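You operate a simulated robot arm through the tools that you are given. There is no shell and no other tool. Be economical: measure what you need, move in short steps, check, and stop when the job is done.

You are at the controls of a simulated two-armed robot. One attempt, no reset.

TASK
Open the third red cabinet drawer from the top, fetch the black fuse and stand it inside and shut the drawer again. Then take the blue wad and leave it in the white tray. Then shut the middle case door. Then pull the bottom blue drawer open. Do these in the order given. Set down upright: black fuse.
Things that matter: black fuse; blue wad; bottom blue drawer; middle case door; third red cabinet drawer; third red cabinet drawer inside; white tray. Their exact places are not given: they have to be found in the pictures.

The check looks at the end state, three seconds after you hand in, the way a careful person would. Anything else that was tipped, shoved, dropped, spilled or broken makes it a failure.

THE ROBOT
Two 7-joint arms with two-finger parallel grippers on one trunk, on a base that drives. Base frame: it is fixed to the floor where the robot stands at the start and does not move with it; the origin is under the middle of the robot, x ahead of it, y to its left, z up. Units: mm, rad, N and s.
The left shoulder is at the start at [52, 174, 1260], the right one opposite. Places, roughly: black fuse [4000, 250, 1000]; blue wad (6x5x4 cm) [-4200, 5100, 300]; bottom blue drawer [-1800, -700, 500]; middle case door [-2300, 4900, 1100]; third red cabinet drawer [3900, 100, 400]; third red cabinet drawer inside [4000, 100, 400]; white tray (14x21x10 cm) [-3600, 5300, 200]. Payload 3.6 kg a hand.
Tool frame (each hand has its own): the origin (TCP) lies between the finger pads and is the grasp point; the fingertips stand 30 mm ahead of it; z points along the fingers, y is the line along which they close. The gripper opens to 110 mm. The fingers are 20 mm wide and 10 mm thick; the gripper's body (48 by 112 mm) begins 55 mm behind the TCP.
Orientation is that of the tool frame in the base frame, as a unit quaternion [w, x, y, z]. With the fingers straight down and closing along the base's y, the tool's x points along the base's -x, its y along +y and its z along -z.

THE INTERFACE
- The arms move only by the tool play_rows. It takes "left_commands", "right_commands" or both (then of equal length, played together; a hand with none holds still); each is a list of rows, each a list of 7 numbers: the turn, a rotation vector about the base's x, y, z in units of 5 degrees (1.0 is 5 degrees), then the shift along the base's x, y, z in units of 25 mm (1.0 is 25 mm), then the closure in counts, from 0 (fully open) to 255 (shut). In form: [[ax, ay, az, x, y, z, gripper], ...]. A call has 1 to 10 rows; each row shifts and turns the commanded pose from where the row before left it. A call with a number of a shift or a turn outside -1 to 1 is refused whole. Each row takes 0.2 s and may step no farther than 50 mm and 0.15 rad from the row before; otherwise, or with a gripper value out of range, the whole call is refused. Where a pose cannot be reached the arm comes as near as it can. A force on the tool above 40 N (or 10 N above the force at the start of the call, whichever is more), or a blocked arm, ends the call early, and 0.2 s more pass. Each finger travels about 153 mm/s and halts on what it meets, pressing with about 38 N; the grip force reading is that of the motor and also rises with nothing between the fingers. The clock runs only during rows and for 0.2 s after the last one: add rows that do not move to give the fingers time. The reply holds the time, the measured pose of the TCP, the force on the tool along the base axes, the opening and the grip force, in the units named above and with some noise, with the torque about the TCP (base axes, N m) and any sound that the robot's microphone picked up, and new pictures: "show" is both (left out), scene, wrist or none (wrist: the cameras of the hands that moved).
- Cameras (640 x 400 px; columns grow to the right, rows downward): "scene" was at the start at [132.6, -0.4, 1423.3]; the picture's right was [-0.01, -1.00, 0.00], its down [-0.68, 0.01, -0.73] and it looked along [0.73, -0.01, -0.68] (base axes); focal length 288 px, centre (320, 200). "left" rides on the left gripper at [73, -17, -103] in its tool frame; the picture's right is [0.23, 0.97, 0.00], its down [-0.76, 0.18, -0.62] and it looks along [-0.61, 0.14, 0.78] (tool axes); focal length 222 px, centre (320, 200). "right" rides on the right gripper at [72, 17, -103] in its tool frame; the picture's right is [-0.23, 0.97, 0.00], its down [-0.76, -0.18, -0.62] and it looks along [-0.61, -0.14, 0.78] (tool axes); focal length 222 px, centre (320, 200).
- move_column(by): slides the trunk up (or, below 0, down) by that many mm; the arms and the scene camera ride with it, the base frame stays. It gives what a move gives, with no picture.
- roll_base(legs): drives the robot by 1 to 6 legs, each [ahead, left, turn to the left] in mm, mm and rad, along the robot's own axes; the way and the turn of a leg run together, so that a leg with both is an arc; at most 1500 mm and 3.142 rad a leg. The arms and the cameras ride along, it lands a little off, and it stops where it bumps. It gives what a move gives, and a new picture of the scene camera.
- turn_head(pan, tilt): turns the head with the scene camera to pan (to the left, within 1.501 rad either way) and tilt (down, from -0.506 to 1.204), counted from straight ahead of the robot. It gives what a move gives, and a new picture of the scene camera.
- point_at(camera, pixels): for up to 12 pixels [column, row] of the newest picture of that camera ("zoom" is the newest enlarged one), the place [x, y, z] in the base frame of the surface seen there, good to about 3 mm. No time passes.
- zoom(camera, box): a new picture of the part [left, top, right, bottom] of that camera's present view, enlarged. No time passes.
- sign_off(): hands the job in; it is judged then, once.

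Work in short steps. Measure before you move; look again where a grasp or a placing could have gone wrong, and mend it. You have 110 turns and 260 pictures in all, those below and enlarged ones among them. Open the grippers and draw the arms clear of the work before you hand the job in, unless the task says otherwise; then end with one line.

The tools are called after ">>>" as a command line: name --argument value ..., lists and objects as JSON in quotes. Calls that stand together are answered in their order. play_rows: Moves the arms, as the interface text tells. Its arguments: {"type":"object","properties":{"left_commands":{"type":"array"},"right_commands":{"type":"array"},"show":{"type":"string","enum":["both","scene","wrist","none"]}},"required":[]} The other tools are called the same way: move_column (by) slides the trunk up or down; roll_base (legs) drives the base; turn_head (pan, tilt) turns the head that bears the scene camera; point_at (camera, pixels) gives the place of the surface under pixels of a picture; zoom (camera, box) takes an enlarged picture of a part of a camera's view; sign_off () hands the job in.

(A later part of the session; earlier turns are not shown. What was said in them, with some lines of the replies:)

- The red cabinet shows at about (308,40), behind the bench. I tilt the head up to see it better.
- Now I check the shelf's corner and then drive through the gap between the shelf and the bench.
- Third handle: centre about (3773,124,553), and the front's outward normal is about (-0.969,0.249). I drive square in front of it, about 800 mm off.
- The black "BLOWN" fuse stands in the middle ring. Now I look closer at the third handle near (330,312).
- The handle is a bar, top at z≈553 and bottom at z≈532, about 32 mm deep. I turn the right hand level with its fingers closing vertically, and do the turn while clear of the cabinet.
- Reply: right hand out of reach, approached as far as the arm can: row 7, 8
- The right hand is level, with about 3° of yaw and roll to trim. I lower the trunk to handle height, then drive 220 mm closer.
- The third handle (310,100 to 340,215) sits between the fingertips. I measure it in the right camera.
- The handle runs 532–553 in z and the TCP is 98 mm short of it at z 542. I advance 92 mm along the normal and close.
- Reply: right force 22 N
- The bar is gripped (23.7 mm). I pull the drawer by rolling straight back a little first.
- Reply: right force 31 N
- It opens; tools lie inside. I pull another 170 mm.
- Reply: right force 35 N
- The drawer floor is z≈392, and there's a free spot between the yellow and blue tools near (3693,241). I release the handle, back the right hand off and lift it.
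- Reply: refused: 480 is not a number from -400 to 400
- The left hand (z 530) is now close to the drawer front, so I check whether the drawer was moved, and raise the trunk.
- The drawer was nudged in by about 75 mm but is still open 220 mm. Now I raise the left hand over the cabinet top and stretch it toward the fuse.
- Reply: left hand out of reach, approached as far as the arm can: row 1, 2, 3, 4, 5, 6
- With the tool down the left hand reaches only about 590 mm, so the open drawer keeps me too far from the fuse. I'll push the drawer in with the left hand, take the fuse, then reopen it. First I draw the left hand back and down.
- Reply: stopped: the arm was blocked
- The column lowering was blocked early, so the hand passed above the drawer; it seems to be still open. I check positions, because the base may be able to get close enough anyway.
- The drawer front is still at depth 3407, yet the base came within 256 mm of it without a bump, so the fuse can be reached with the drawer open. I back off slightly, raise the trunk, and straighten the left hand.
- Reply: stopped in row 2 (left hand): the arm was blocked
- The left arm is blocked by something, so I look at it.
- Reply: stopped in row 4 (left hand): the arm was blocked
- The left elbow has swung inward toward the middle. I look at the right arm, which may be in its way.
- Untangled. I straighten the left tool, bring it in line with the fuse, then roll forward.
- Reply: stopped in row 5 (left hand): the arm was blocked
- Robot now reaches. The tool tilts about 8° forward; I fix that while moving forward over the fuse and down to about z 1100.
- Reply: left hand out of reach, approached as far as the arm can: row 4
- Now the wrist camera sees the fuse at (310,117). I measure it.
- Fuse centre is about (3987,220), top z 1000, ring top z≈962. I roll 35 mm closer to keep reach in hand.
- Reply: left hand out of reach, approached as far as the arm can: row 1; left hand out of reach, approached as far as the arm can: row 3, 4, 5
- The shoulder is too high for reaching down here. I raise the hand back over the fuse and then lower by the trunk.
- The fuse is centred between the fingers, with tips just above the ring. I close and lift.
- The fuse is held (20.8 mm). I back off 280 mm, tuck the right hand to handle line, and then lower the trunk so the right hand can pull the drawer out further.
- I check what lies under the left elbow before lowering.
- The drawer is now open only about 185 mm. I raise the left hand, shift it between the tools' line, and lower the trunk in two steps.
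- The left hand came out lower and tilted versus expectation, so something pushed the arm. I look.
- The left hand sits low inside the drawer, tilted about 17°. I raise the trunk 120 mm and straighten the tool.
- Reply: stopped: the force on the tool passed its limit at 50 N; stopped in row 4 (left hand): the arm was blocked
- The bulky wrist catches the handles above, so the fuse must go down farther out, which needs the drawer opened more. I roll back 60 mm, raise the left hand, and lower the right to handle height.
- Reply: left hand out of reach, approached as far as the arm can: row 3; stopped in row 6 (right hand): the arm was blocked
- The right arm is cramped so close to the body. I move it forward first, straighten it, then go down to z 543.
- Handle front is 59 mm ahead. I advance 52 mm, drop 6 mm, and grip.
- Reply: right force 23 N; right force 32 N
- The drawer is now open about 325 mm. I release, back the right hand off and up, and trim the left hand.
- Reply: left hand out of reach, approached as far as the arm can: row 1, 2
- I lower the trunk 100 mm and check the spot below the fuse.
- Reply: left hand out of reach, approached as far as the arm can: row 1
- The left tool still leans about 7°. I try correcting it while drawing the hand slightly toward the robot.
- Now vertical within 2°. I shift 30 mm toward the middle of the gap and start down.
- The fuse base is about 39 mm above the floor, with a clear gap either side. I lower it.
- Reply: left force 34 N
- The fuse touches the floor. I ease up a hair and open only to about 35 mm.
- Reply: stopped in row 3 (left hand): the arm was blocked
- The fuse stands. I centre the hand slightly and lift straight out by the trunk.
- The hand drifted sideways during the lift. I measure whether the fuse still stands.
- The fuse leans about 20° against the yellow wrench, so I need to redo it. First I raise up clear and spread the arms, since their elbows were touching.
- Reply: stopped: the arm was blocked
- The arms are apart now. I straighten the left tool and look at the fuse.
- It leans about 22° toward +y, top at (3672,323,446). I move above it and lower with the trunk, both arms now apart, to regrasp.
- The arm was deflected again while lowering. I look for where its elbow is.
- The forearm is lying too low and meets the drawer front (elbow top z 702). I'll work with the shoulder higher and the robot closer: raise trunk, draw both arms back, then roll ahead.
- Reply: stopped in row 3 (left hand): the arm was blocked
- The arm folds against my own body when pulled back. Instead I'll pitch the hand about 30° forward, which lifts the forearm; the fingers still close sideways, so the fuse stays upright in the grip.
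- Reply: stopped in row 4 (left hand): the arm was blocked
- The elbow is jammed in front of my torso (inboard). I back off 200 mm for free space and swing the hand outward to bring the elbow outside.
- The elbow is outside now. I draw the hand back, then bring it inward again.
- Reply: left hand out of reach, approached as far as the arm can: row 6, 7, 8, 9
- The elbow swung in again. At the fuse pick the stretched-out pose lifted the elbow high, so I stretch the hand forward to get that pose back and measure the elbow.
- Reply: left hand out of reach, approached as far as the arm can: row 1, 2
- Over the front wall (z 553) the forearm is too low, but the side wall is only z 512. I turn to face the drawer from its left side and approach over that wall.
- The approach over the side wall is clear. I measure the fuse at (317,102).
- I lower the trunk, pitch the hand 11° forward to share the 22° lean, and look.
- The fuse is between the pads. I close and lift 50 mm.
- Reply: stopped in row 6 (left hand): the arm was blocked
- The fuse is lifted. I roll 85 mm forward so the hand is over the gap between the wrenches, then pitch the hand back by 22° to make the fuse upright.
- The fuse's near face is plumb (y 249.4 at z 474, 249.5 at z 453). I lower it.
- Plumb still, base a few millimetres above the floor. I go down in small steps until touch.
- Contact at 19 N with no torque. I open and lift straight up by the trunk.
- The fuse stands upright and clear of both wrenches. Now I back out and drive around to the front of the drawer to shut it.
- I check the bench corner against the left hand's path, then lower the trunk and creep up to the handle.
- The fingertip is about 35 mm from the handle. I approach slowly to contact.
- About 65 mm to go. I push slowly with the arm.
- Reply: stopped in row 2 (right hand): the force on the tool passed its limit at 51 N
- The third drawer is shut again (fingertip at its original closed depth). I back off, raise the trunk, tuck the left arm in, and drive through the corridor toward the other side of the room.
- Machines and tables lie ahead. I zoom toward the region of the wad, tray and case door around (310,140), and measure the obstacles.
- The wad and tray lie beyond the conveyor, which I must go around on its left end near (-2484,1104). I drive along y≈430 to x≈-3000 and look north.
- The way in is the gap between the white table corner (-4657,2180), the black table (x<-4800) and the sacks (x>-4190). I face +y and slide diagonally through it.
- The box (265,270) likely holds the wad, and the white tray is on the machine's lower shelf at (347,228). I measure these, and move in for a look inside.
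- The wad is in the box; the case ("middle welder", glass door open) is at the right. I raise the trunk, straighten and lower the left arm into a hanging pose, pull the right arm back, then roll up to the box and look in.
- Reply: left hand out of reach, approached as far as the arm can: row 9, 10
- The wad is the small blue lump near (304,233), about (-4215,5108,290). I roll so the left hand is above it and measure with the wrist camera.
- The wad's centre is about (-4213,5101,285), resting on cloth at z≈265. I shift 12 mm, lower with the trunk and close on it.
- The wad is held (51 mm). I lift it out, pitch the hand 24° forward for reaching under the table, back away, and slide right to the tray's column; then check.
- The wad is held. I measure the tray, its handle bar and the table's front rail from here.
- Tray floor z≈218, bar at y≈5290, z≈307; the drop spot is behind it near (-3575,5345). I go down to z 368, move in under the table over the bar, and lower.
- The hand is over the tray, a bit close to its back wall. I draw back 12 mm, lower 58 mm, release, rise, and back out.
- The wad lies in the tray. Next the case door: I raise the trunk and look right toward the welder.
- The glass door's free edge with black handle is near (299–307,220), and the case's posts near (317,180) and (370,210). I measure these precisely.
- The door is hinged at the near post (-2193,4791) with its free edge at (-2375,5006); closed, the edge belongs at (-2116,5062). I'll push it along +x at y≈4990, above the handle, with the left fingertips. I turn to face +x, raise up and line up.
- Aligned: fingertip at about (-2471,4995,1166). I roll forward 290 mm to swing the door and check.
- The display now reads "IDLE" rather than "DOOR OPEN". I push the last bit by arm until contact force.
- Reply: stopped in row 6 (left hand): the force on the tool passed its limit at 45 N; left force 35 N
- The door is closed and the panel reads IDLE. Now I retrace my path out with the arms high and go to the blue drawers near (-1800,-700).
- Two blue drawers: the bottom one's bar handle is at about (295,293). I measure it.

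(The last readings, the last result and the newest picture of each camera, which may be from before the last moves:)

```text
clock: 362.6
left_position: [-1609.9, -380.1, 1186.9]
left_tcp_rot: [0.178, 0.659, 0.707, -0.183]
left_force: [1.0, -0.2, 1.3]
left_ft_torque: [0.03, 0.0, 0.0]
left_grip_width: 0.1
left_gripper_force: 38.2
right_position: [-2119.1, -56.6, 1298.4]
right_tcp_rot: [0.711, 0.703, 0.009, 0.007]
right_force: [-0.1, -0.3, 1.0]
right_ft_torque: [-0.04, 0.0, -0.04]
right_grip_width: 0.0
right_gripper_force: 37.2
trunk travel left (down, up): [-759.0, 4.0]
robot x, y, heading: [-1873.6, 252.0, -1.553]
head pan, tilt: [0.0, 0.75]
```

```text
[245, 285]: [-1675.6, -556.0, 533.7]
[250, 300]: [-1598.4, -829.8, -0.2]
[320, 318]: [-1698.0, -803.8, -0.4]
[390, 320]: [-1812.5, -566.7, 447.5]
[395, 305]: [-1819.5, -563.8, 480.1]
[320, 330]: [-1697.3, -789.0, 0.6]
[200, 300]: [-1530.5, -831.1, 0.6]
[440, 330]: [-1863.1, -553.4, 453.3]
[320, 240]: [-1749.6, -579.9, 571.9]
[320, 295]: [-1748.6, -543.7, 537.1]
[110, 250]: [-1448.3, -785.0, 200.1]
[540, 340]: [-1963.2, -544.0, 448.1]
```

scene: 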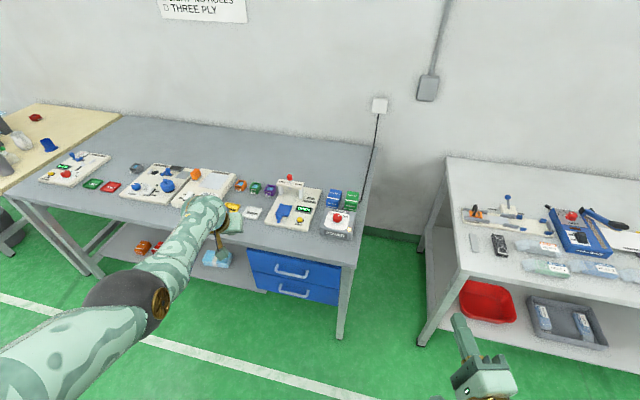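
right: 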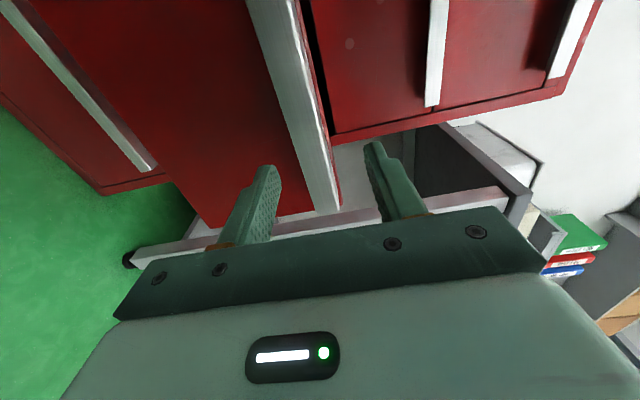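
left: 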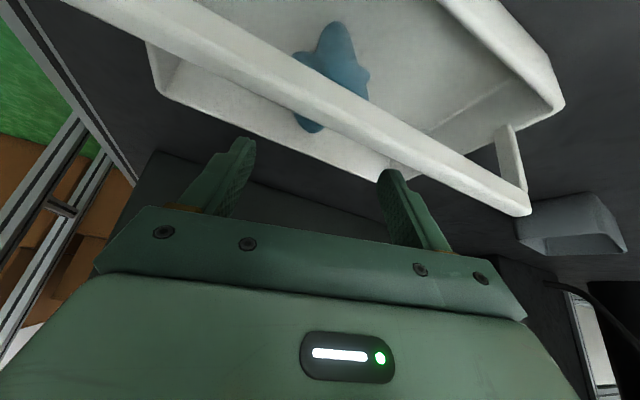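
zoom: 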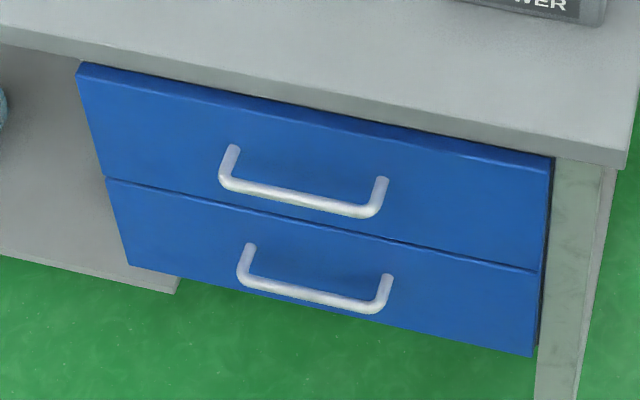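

Handle bar centre is about (-1745,-549,533) and the face is turned about 0.16 rad. I tuck the left arm out and back, extend the right hand (fingers closing vertically), square up and lower the trunk, all clear of the bench.

>>> play_rows --left_commands '[[0, 0, 0, 1, 0, 0, 255], [0, 0, 0, 1, 0, 0, 255], [0, 0, 0, 1, 0, 0, 255], [0, 0, 0, 1, 0, 0, 255], [0, 0, 0, 1, 0, 0, 255], [0, 0, 0, 1, 0, 0, 255], [0, 0, 0, 1, 0, 0, 255], [0, 0, 0, 1, 0, 0, 255], [0, 0, 0, 1, 0, 0, 255], [0, 0, 0, 1, 0, 0, 255]]' --right_commands '[[0, 0, 0, 0, -1, 0, 200], [0, 0, 0, 0, -1, 0, 120], [0, 0, 0, 0, -1, 0, 120], [0, 0, 0, 0, -1, 0, 120], [0, 0, 0, 0, -1, 0, 120], [0, 0, 0, 0, -1, 0, 120], [0, 0, 0, 0, 0, 0, 120], [0, 0, 0, 0, 0, 0, 120], [0, 0, 0, 0, 0, 0, 120], [0, 0, 0, 0, 0, 0, 120]]' --show "none"

>>> play_rows --left_commands '[[0, 0, 0, 0, 1, 0, 255], [0, 0, 0, 0, 1, 0, 255], [0, 0, 0, 0, 1, 0, 255], [0, 0, 0, 0, 1, 0, 255], [0, 0, 0, 0, 1, 0, 255], [0, 0, 0, 0, 1, 0, 255], [0, 0, 0, 0, 1, 0, 255], [0, 0, 0, 0, 1, 0, 255], [0, 0, 0, 0, 1, 0, 255], [0, 0, 0, 0, 1, 0, 255]]' --show "none"

>>> play_rows --left_commands '[[0, 0, 0, 0, 1, 0, 255], [0, 0, 0, 0, 1, 0, 255], [0, 0, 0, 0, 1, 0, 255]]' --show "none"

>>> roll_base --legs '[[0, 0, -0.177]]'

>>> move_column --by -400

>>> move_column --by -355

>>> turn_head --pan 0.1 --tilt 0.6

```text
clock: 364.8
left_position: [-1368.1, -328.4, 1210.4]
left_tcp_rot: [0.177, 0.66, 0.707, -0.184]
left_force: [1.0, 0.6, -0.7]
left_ft_torque: [0.0, 0.01, 0.0]
left_grip_width: 0.0
left_gripper_force: 37.6
left hand out of reach, approached as far as the arm can: row 3, 4, 5, 6, 7, 8, 9, 10
right_position: [-2117.6, -206.1, 1298.8]
right_tcp_rot: [0.711, 0.703, 0.01, 0.006]
right_force: [0.3, 0.3, -0.4]
right_ft_torque: [-0.01, -0.02, -0.06]
right_grip_width: 58.2
right_gripper_force: 0.1
trunk travel left (down, up): [-759.0, 4.0]
robot x, y, heading: [-1877.4, 248.0, -1.557]
head pan, tilt: [0.0, 0.75]
```

```text
clock: 367.0
left_position: [-1281.9, -194.8, 1122.9]
left_tcp_rot: [0.179, 0.659, 0.707, -0.184]
left_force: [1.4, 0.9, 0.6]
left_ft_torque: [0.0, -0.04, 0.0]
left_grip_width: 0.0
left_gripper_force: 37.3
left hand out of reach, approached as far as the arm can: row 1, 2, 3, 4, 5, 6, 7, 8, 9, 10
right_position: [-2118.6, -206.3, 1299.3]
right_tcp_rot: [0.711, 0.703, 0.01, 0.007]
right_force: [-0.6, 0.7, -0.4]
right_ft_torque: [0.0, 0.01, 0.0]
right_grip_width: 58.0
right_gripper_force: 0.1
trunk travel left (down, up): [-759.0, 4.0]
robot x, y, heading: [-1876.9, 250.9, -1.561]
head pan, tilt: [0.0, 0.75]
```

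```text
clock: 367.8
left_position: [-1257.7, -136.0, 1099.6]
left_tcp_rot: [0.178, 0.659, 0.707, -0.185]
left_force: [0.6, 0.8, 0.2]
left_ft_torque: [0.0, -0.02, -0.03]
left_grip_width: 0.1
left_gripper_force: 37.0
left hand out of reach, approached as far as the arm can: row 1, 2, 3
right_position: [-2118.7, -206.0, 1298.0]
right_tcp_rot: [0.711, 0.703, 0.009, 0.007]
right_force: [0.2, 0.0, 0.1]
right_ft_torque: [0.03, 0.0, 0.03]
right_grip_width: 58.2
right_gripper_force: 0.0
trunk travel left (down, up): [-759.0, 4.0]
robot x, y, heading: [-1877.0, 247.2, -1.559]
head pan, tilt: [0.0, 0.75]
```

```text
clock: 368.9
left_position: [-1337.5, -240.2, 1099.9]
left_tcp_rot: [0.16, 0.721, 0.645, -0.199]
left_force: [-1.3, -0.1, -0.2]
left_ft_torque: [0.04, 0.01, 0.01]
left_grip_width: 0.0
left_gripper_force: 37.4
right_position: [-2197.3, -155.3, 1297.9]
right_tcp_rot: [0.709, 0.701, -0.054, -0.058]
right_force: [0.5, -0.2, 0.2]
right_ft_torque: [-0.01, 0.0, 0.0]
right_grip_width: 58.2
right_gripper_force: 0.2
trunk travel left (down, up): [-759.0, 4.0]
robot x, y, heading: [-1877.2, 251.0, -1.741]
head pan, tilt: [0.0, 0.75]
```

scene: 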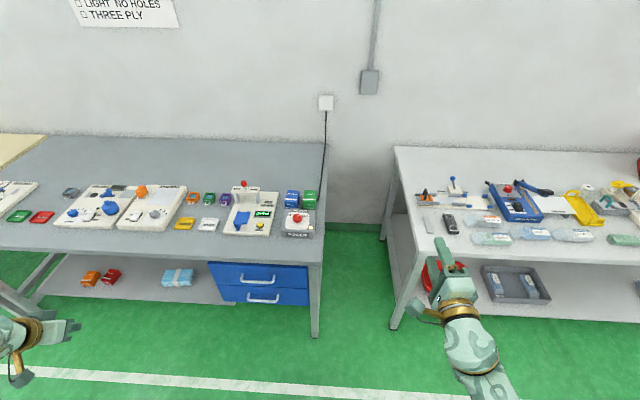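

```text
clock: 372.7
left_position: [-1332.4, -224.7, 664.5]
left_tcp_rot: [0.132, 0.729, 0.651, -0.164]
left_force: [0.3, 0.5, 0.0]
left_ft_torque: [0.04, 0.01, -0.01]
left_grip_width: 0.0
left_gripper_force: 37.8
right_position: [-2197.2, -155.7, 898.6]
right_tcp_rot: [0.709, 0.701, -0.055, -0.058]
right_force: [0.3, 0.4, 0.0]
right_ft_torque: [0.01, -0.01, 0.0]
right_grip_width: 58.2
right_gripper_force: 0.0
trunk travel left (down, up): [-359.0, 404.0]
robot x, y, heading: [-1873.6, 248.7, -1.742]
head pan, tilt: [0.0, 0.75]
```

```text
clock: 376.2
left_position: [-1309.2, -98.0, 221.8]
left_tcp_rot: [-0.001, 0.745, 0.667, 0.003]
left_force: [-0.4, 0.1, -0.6]
left_ft_torque: [-0.01, 0.0, 0.01]
left_grip_width: 0.1
left_gripper_force: 37.6
right_position: [-2196.3, -155.9, 543.7]
right_tcp_rot: [0.709, 0.7, -0.055, -0.057]
right_force: [-0.4, -0.3, 0.2]
right_ft_torque: [0.0, -0.02, -0.01]
right_grip_width: 58.3
right_gripper_force: 0.0
trunk travel left (down, up): [-4.0, 759.0]
robot x, y, heading: [-1871.6, 254.0, -1.74]
head pan, tilt: [0.0, 0.75]
```

```text
clock: 376.9
left_position: [-1312.5, -99.4, 222.5]
left_tcp_rot: [-0.003, 0.745, 0.667, 0.002]
left_force: [0.6, 0.2, 1.1]
left_ft_torque: [0.01, 0.01, 0.0]
left_grip_width: 0.0
left_gripper_force: 37.7
right_position: [-2197.1, -155.5, 544.4]
right_tcp_rot: [0.708, 0.701, -0.055, -0.058]
right_force: [-0.3, 0.4, 0.7]
right_ft_torque: [0.0, 0.01, 0.0]
right_grip_width: 58.3
right_gripper_force: 0.0
trunk travel left (down, up): [-4.0, 759.0]
robot x, y, heading: [-1874.5, 249.5, -1.739]
head pan, tilt: [0.099, 0.6]
```

scene: 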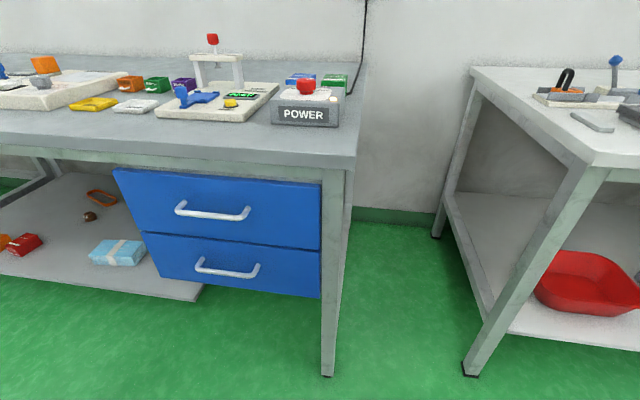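

The right hand is at handle height and the left hand is tucked at the side. I slide left 511 mm and forward 250 mm, then look with the right wrist camera.

>>> roll_base --legs '[[0, 511, 0], [245, 0, 0]]'

>>> zoom --camera "right" --box '[160, 40, 480, 240]'

>>> point_at --camera "zoom" --pixels '[[320, 60], [320, 100], [320, 140], [320, 180], [280, 100], [360, 100], [300, 140], [340, 140], [260, 140], [380, 140], [300, 60], [340, 60]]'

```text
clock: 381.3
left_position: [-846.9, -429.0, 221.9]
left_tcp_rot: [-0.002, 0.747, 0.665, 0.002]
left_force: [-0.3, 0.6, -0.5]
left_ft_torque: [0.01, 0.0, 0.01]
left_grip_width: 0.1
left_gripper_force: 38.0
right_position: [-1733.1, -481.3, 542.7]
right_tcp_rot: [0.708, 0.701, -0.056, -0.06]
right_force: [0.3, -0.4, -0.7]
right_ft_torque: [0.0, 0.0, 0.0]
right_grip_width: 58.0
right_gripper_force: 0.1
trunk travel left (down, up): [-4.0, 759.0]
robot x, y, heading: [-1412.2, -78.1, -1.747]
head pan, tilt: [0.099, 0.6]
```

scene: 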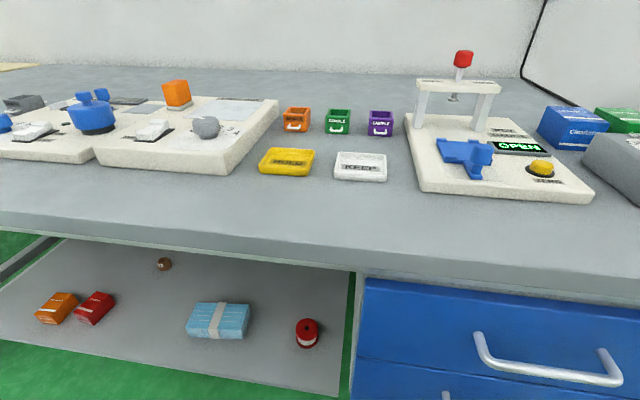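

```text
2.00 times, centred on (320, 140) of right
```

zoom: 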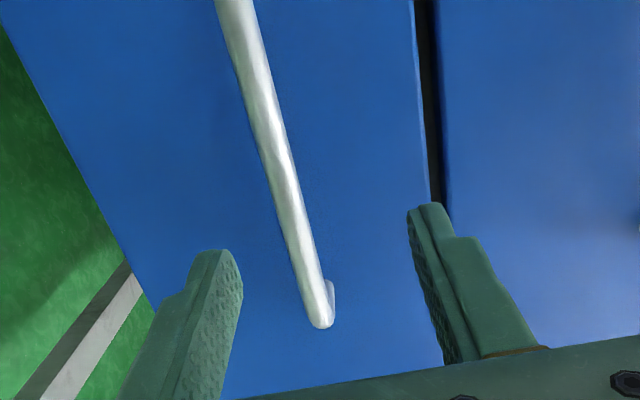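

```text
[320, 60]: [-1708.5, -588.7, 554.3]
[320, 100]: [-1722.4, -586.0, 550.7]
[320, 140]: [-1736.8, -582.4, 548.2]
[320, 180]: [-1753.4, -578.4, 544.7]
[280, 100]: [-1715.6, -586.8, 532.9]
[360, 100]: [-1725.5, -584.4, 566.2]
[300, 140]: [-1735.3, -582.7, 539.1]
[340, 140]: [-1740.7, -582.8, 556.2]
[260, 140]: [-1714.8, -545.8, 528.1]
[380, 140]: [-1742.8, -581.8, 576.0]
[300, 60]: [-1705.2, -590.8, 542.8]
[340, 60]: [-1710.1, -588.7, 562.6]
```

The bar is at z≈528, y≈-546, between the open fingers. I drop 16 mm, advance 58 mm, grip, and pull by rolling back.

>>> play_rows --right_commands '[[0, 0, 0, 0, 0, -0.62, 120], [0, 0, 0, -0.135, -0.76, 0, 120], [0, 0, 0, -0.135, -0.76, 0, 120], [0, 0, 0, -0.135, -0.76, 0, 120], [0, 0, 0, 0, 0, 0, 120], [0, 0, 0, 0, 0, 0, 255], [0, 0, 0, 0, 0, 0, 255], [0, 0, 0, 0, 0, 0, 255]]' --show "wrist"

```text
clock: 383.1
left_position: [-847.1, -428.7, 221.6]
left_tcp_rot: [-0.001, 0.747, 0.665, 0.001]
left_force: [0.2, 0.2, -0.2]
left_ft_torque: [0.01, -0.01, -0.04]
left_grip_width: 0.0
left_gripper_force: 38.1
right_position: [-1744.8, -537.2, 532.7]
right_tcp_rot: [0.711, 0.698, -0.056, -0.06]
right_force: [-0.9, -1.3, 26.1]
right_ft_torque: [-0.22, -0.33, -0.06]
right_grip_width: 11.7
right_gripper_force: 45.2
trunk travel left (down, up): [-4.0, 759.0]
robot x, y, heading: [-1407.4, -75.8, -1.751]
head pan, tilt: [0.099, 0.6]
```

right: 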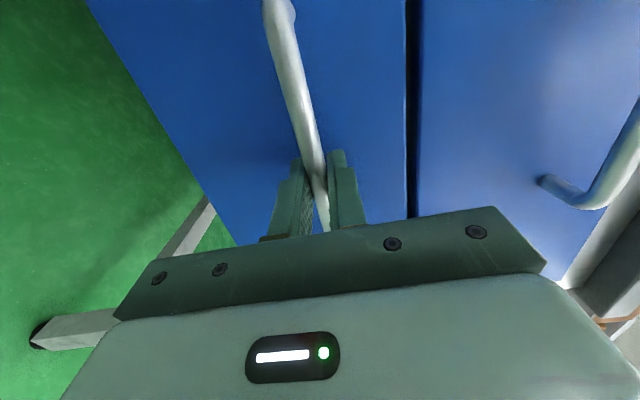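

The bar is gripped (11.7 mm). I pull the drawer out by rolling straight back.

>>> roll_base --legs '[[-130, 0, 0], [-130, 0, 0]]'

>>> turn_head --pan -0.5 --tilt 0.8

```text
clock: 384.4
left_position: [-823.1, -302.5, 221.0]
left_tcp_rot: [-0.002, 0.746, 0.666, 0.001]
left_force: [0.3, 0.1, 0.2]
left_ft_torque: [0.01, 0.04, -0.02]
left_grip_width: 0.2
left_gripper_force: 38.1
right_position: [-1717.4, -419.3, 531.9]
right_tcp_rot: [0.712, 0.698, -0.053, -0.055]
right_force: [0.7, -0.9, 5.3]
right_ft_torque: [-0.13, 0.08, 0.19]
right_grip_width: 11.6
right_gripper_force: 44.7
trunk travel left (down, up): [-4.0, 759.0]
robot x, y, heading: [-1385.8, 42.0, -1.741]
head pan, tilt: [0.099, 0.6]
stopped in leg 1: the force on the tool passed its limit at 41 N (the readings are from after the stop); the commanded pose is now the measured one
```

scene: 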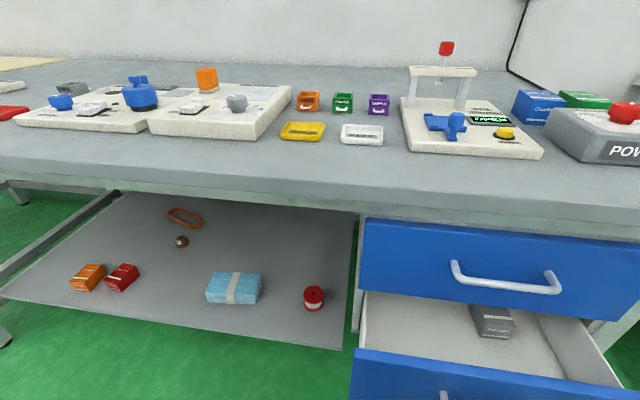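

```text
clock: 385.4
left_position: [-823.2, -303.5, 221.8]
left_tcp_rot: [-0.002, 0.745, 0.667, 0.001]
left_force: [0.5, -0.5, 0.3]
left_ft_torque: [-0.01, 0.01, -0.02]
left_grip_width: 0.0
left_gripper_force: 37.1
right_position: [-1717.5, -419.5, 532.2]
right_tcp_rot: [0.711, 0.699, -0.054, -0.055]
right_force: [2.8, -1.3, 10.2]
right_ft_torque: [-0.01, 0.07, -0.08]
right_grip_width: 11.5
right_gripper_force: 45.2
trunk travel left (down, up): [-4.0, 759.0]
robot x, y, heading: [-1385.3, 47.8, -1.739]
head pan, tilt: [-0.499, 0.799]
5 turns are left
```

scene: 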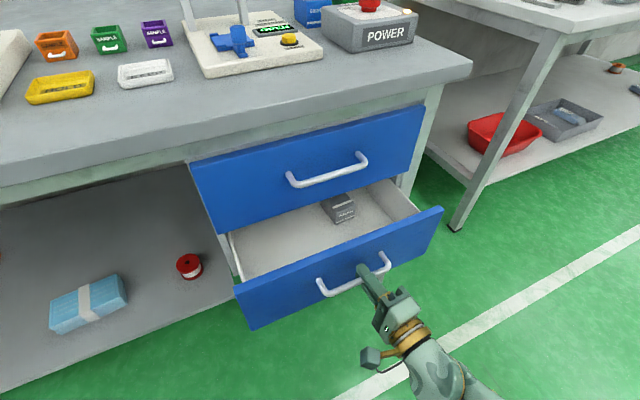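

The drawer is open about 120 mm. I pull once more, then release and look.

>>> roll_base --legs '[[-100, 0, 0]]'

>>> play_rows --right_commands '[[0, 0, 0, 0, 0, 0, 200], [0, 0, 0, 0, 0, 0, 120], [0, 0, 0, 0, 0, 0, 120]]' --show "scene"

```text
clock: 386.9
left_position: [-804.5, -201.8, 222.7]
left_tcp_rot: [-0.002, 0.745, 0.667, 0.002]
left_force: [0.0, 0.0, -0.2]
left_ft_torque: [0.0, -0.01, -0.02]
left_grip_width: 0.3
left_gripper_force: 37.6
right_position: [-1695.4, -321.2, 531.6]
right_tcp_rot: [0.712, 0.699, -0.052, -0.05]
right_force: [1.3, -0.3, 2.5]
right_ft_torque: [0.0, 0.32, -0.07]
right_grip_width: 11.8
right_gripper_force: 44.9
trunk travel left (down, up): [-4.0, 759.0]
robot x, y, heading: [-1369.0, 145.2, -1.736]
head pan, tilt: [-0.499, 0.799]
stopped in leg 1: the force on the tool passed its limit at 42 N (the readings are from after the stop); the commanded pose is now the measured one
```

scene: 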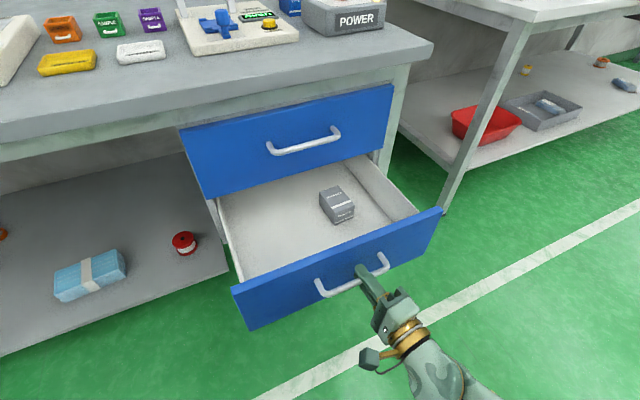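

```text
clock: 387.7
left_position: [-805.5, -202.0, 221.5]
left_tcp_rot: [-0.002, 0.745, 0.667, 0.003]
left_force: [0.4, 0.2, 0.8]
left_ft_torque: [-0.02, -0.01, -0.01]
left_grip_width: 0.0
left_gripper_force: 38.0
right_position: [-1695.5, -320.7, 532.0]
right_tcp_rot: [0.711, 0.7, -0.052, -0.049]
right_force: [-0.1, 0.2, 0.2]
right_ft_torque: [-0.03, -0.02, 0.01]
right_grip_width: 58.3
right_gripper_force: 0.0
trunk travel left (down, up): [-4.0, 759.0]
robot x, y, heading: [-1369.6, 145.8, -1.743]
head pan, tilt: [-0.499, 0.799]
4 turns are left
```

scene: 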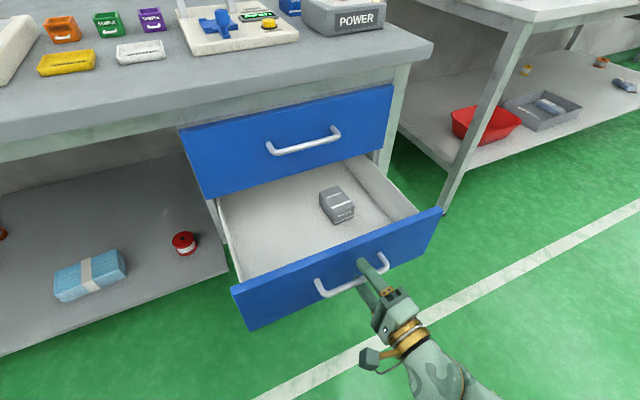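

The drawer is open about 220 mm and released. I back the robot straight away from it, opening both grippers.

>>> roll_base --legs '[[-250, 0, 0]]'

>>> play_rows --left_commands '[[0, 0, 0, 0, 0, 0, 100], [0, 0, 0, 0, 0, 0, 0], [0, 0, 0, 0, 0, 0, 0]]' --right_commands '[[0, 0, 0, 0, 0, 0, 60], [0, 0, 0, 0, 0, 0, 0], [0, 0, 0, 0, 0, 0, 0]]' --show "scene"

```text
clock: 389.5
left_position: [-762.2, 48.0, 222.0]
left_tcp_rot: [-0.001, 0.744, 0.668, 0.002]
left_force: [0.4, 0.7, 0.0]
left_ft_torque: [0.0, 0.0, 0.02]
left_grip_width: 0.0
left_gripper_force: 37.2
right_position: [-1653.9, -71.6, 531.5]
right_tcp_rot: [0.711, 0.7, -0.051, -0.049]
right_force: [-0.5, -0.2, -0.5]
right_ft_torque: [0.0, -0.03, 0.0]
right_grip_width: 58.3
right_gripper_force: 0.1
trunk travel left (down, up): [-4.0, 759.0]
robot x, y, heading: [-1328.0, 394.5, -1.735]
head pan, tilt: [-0.499, 0.799]
```

scene: 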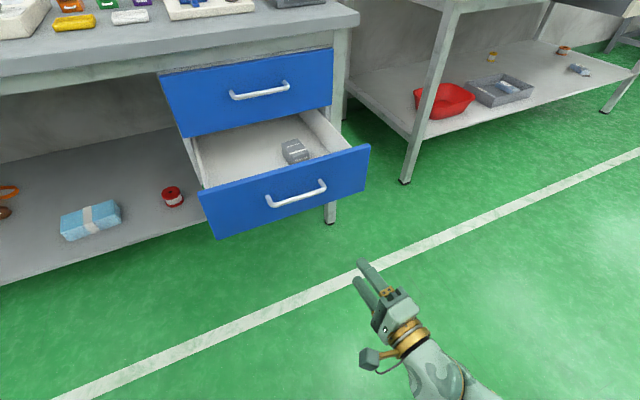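

```text
clock: 390.3
left_position: [-762.4, 47.6, 221.2]
left_tcp_rot: [-0.001, 0.744, 0.668, 0.002]
left_force: [0.0, 0.5, 0.2]
left_ft_torque: [0.0, 0.03, 0.03]
left_grip_width: 110.0
left_gripper_force: 0.0
right_position: [-1653.1, -71.9, 531.8]
right_tcp_rot: [0.712, 0.699, -0.051, -0.049]
right_force: [0.3, -0.4, -0.1]
right_ft_torque: [0.02, 0.0, -0.02]
right_grip_width: 109.8
right_gripper_force: 0.1
trunk travel left (down, up): [-4.0, 759.0]
robot x, y, heading: [-1327.2, 388.5, -1.738]
head pan, tilt: [-0.499, 0.799]
3 turns are left
```

scene: 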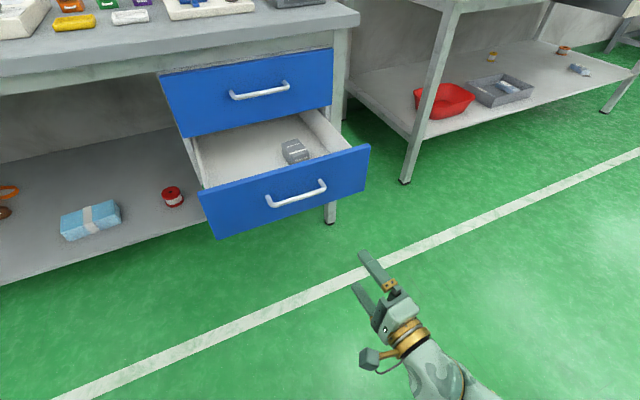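

The bottom blue drawer stays open, both grippers are open, and the arms are clear, so I hand in.

>>> sign_off

```text
The job is handed in.
```

All four tasks were done in the order given and handed in, but I last saw the black fuse standing upright just before I shut the red drawer. The blue wad is in the white tray, the middle case door is shut, and the bottom blue drawer is open about 220 mm; the wrenches in the red drawer were jostled while I set the fuse down a second time.
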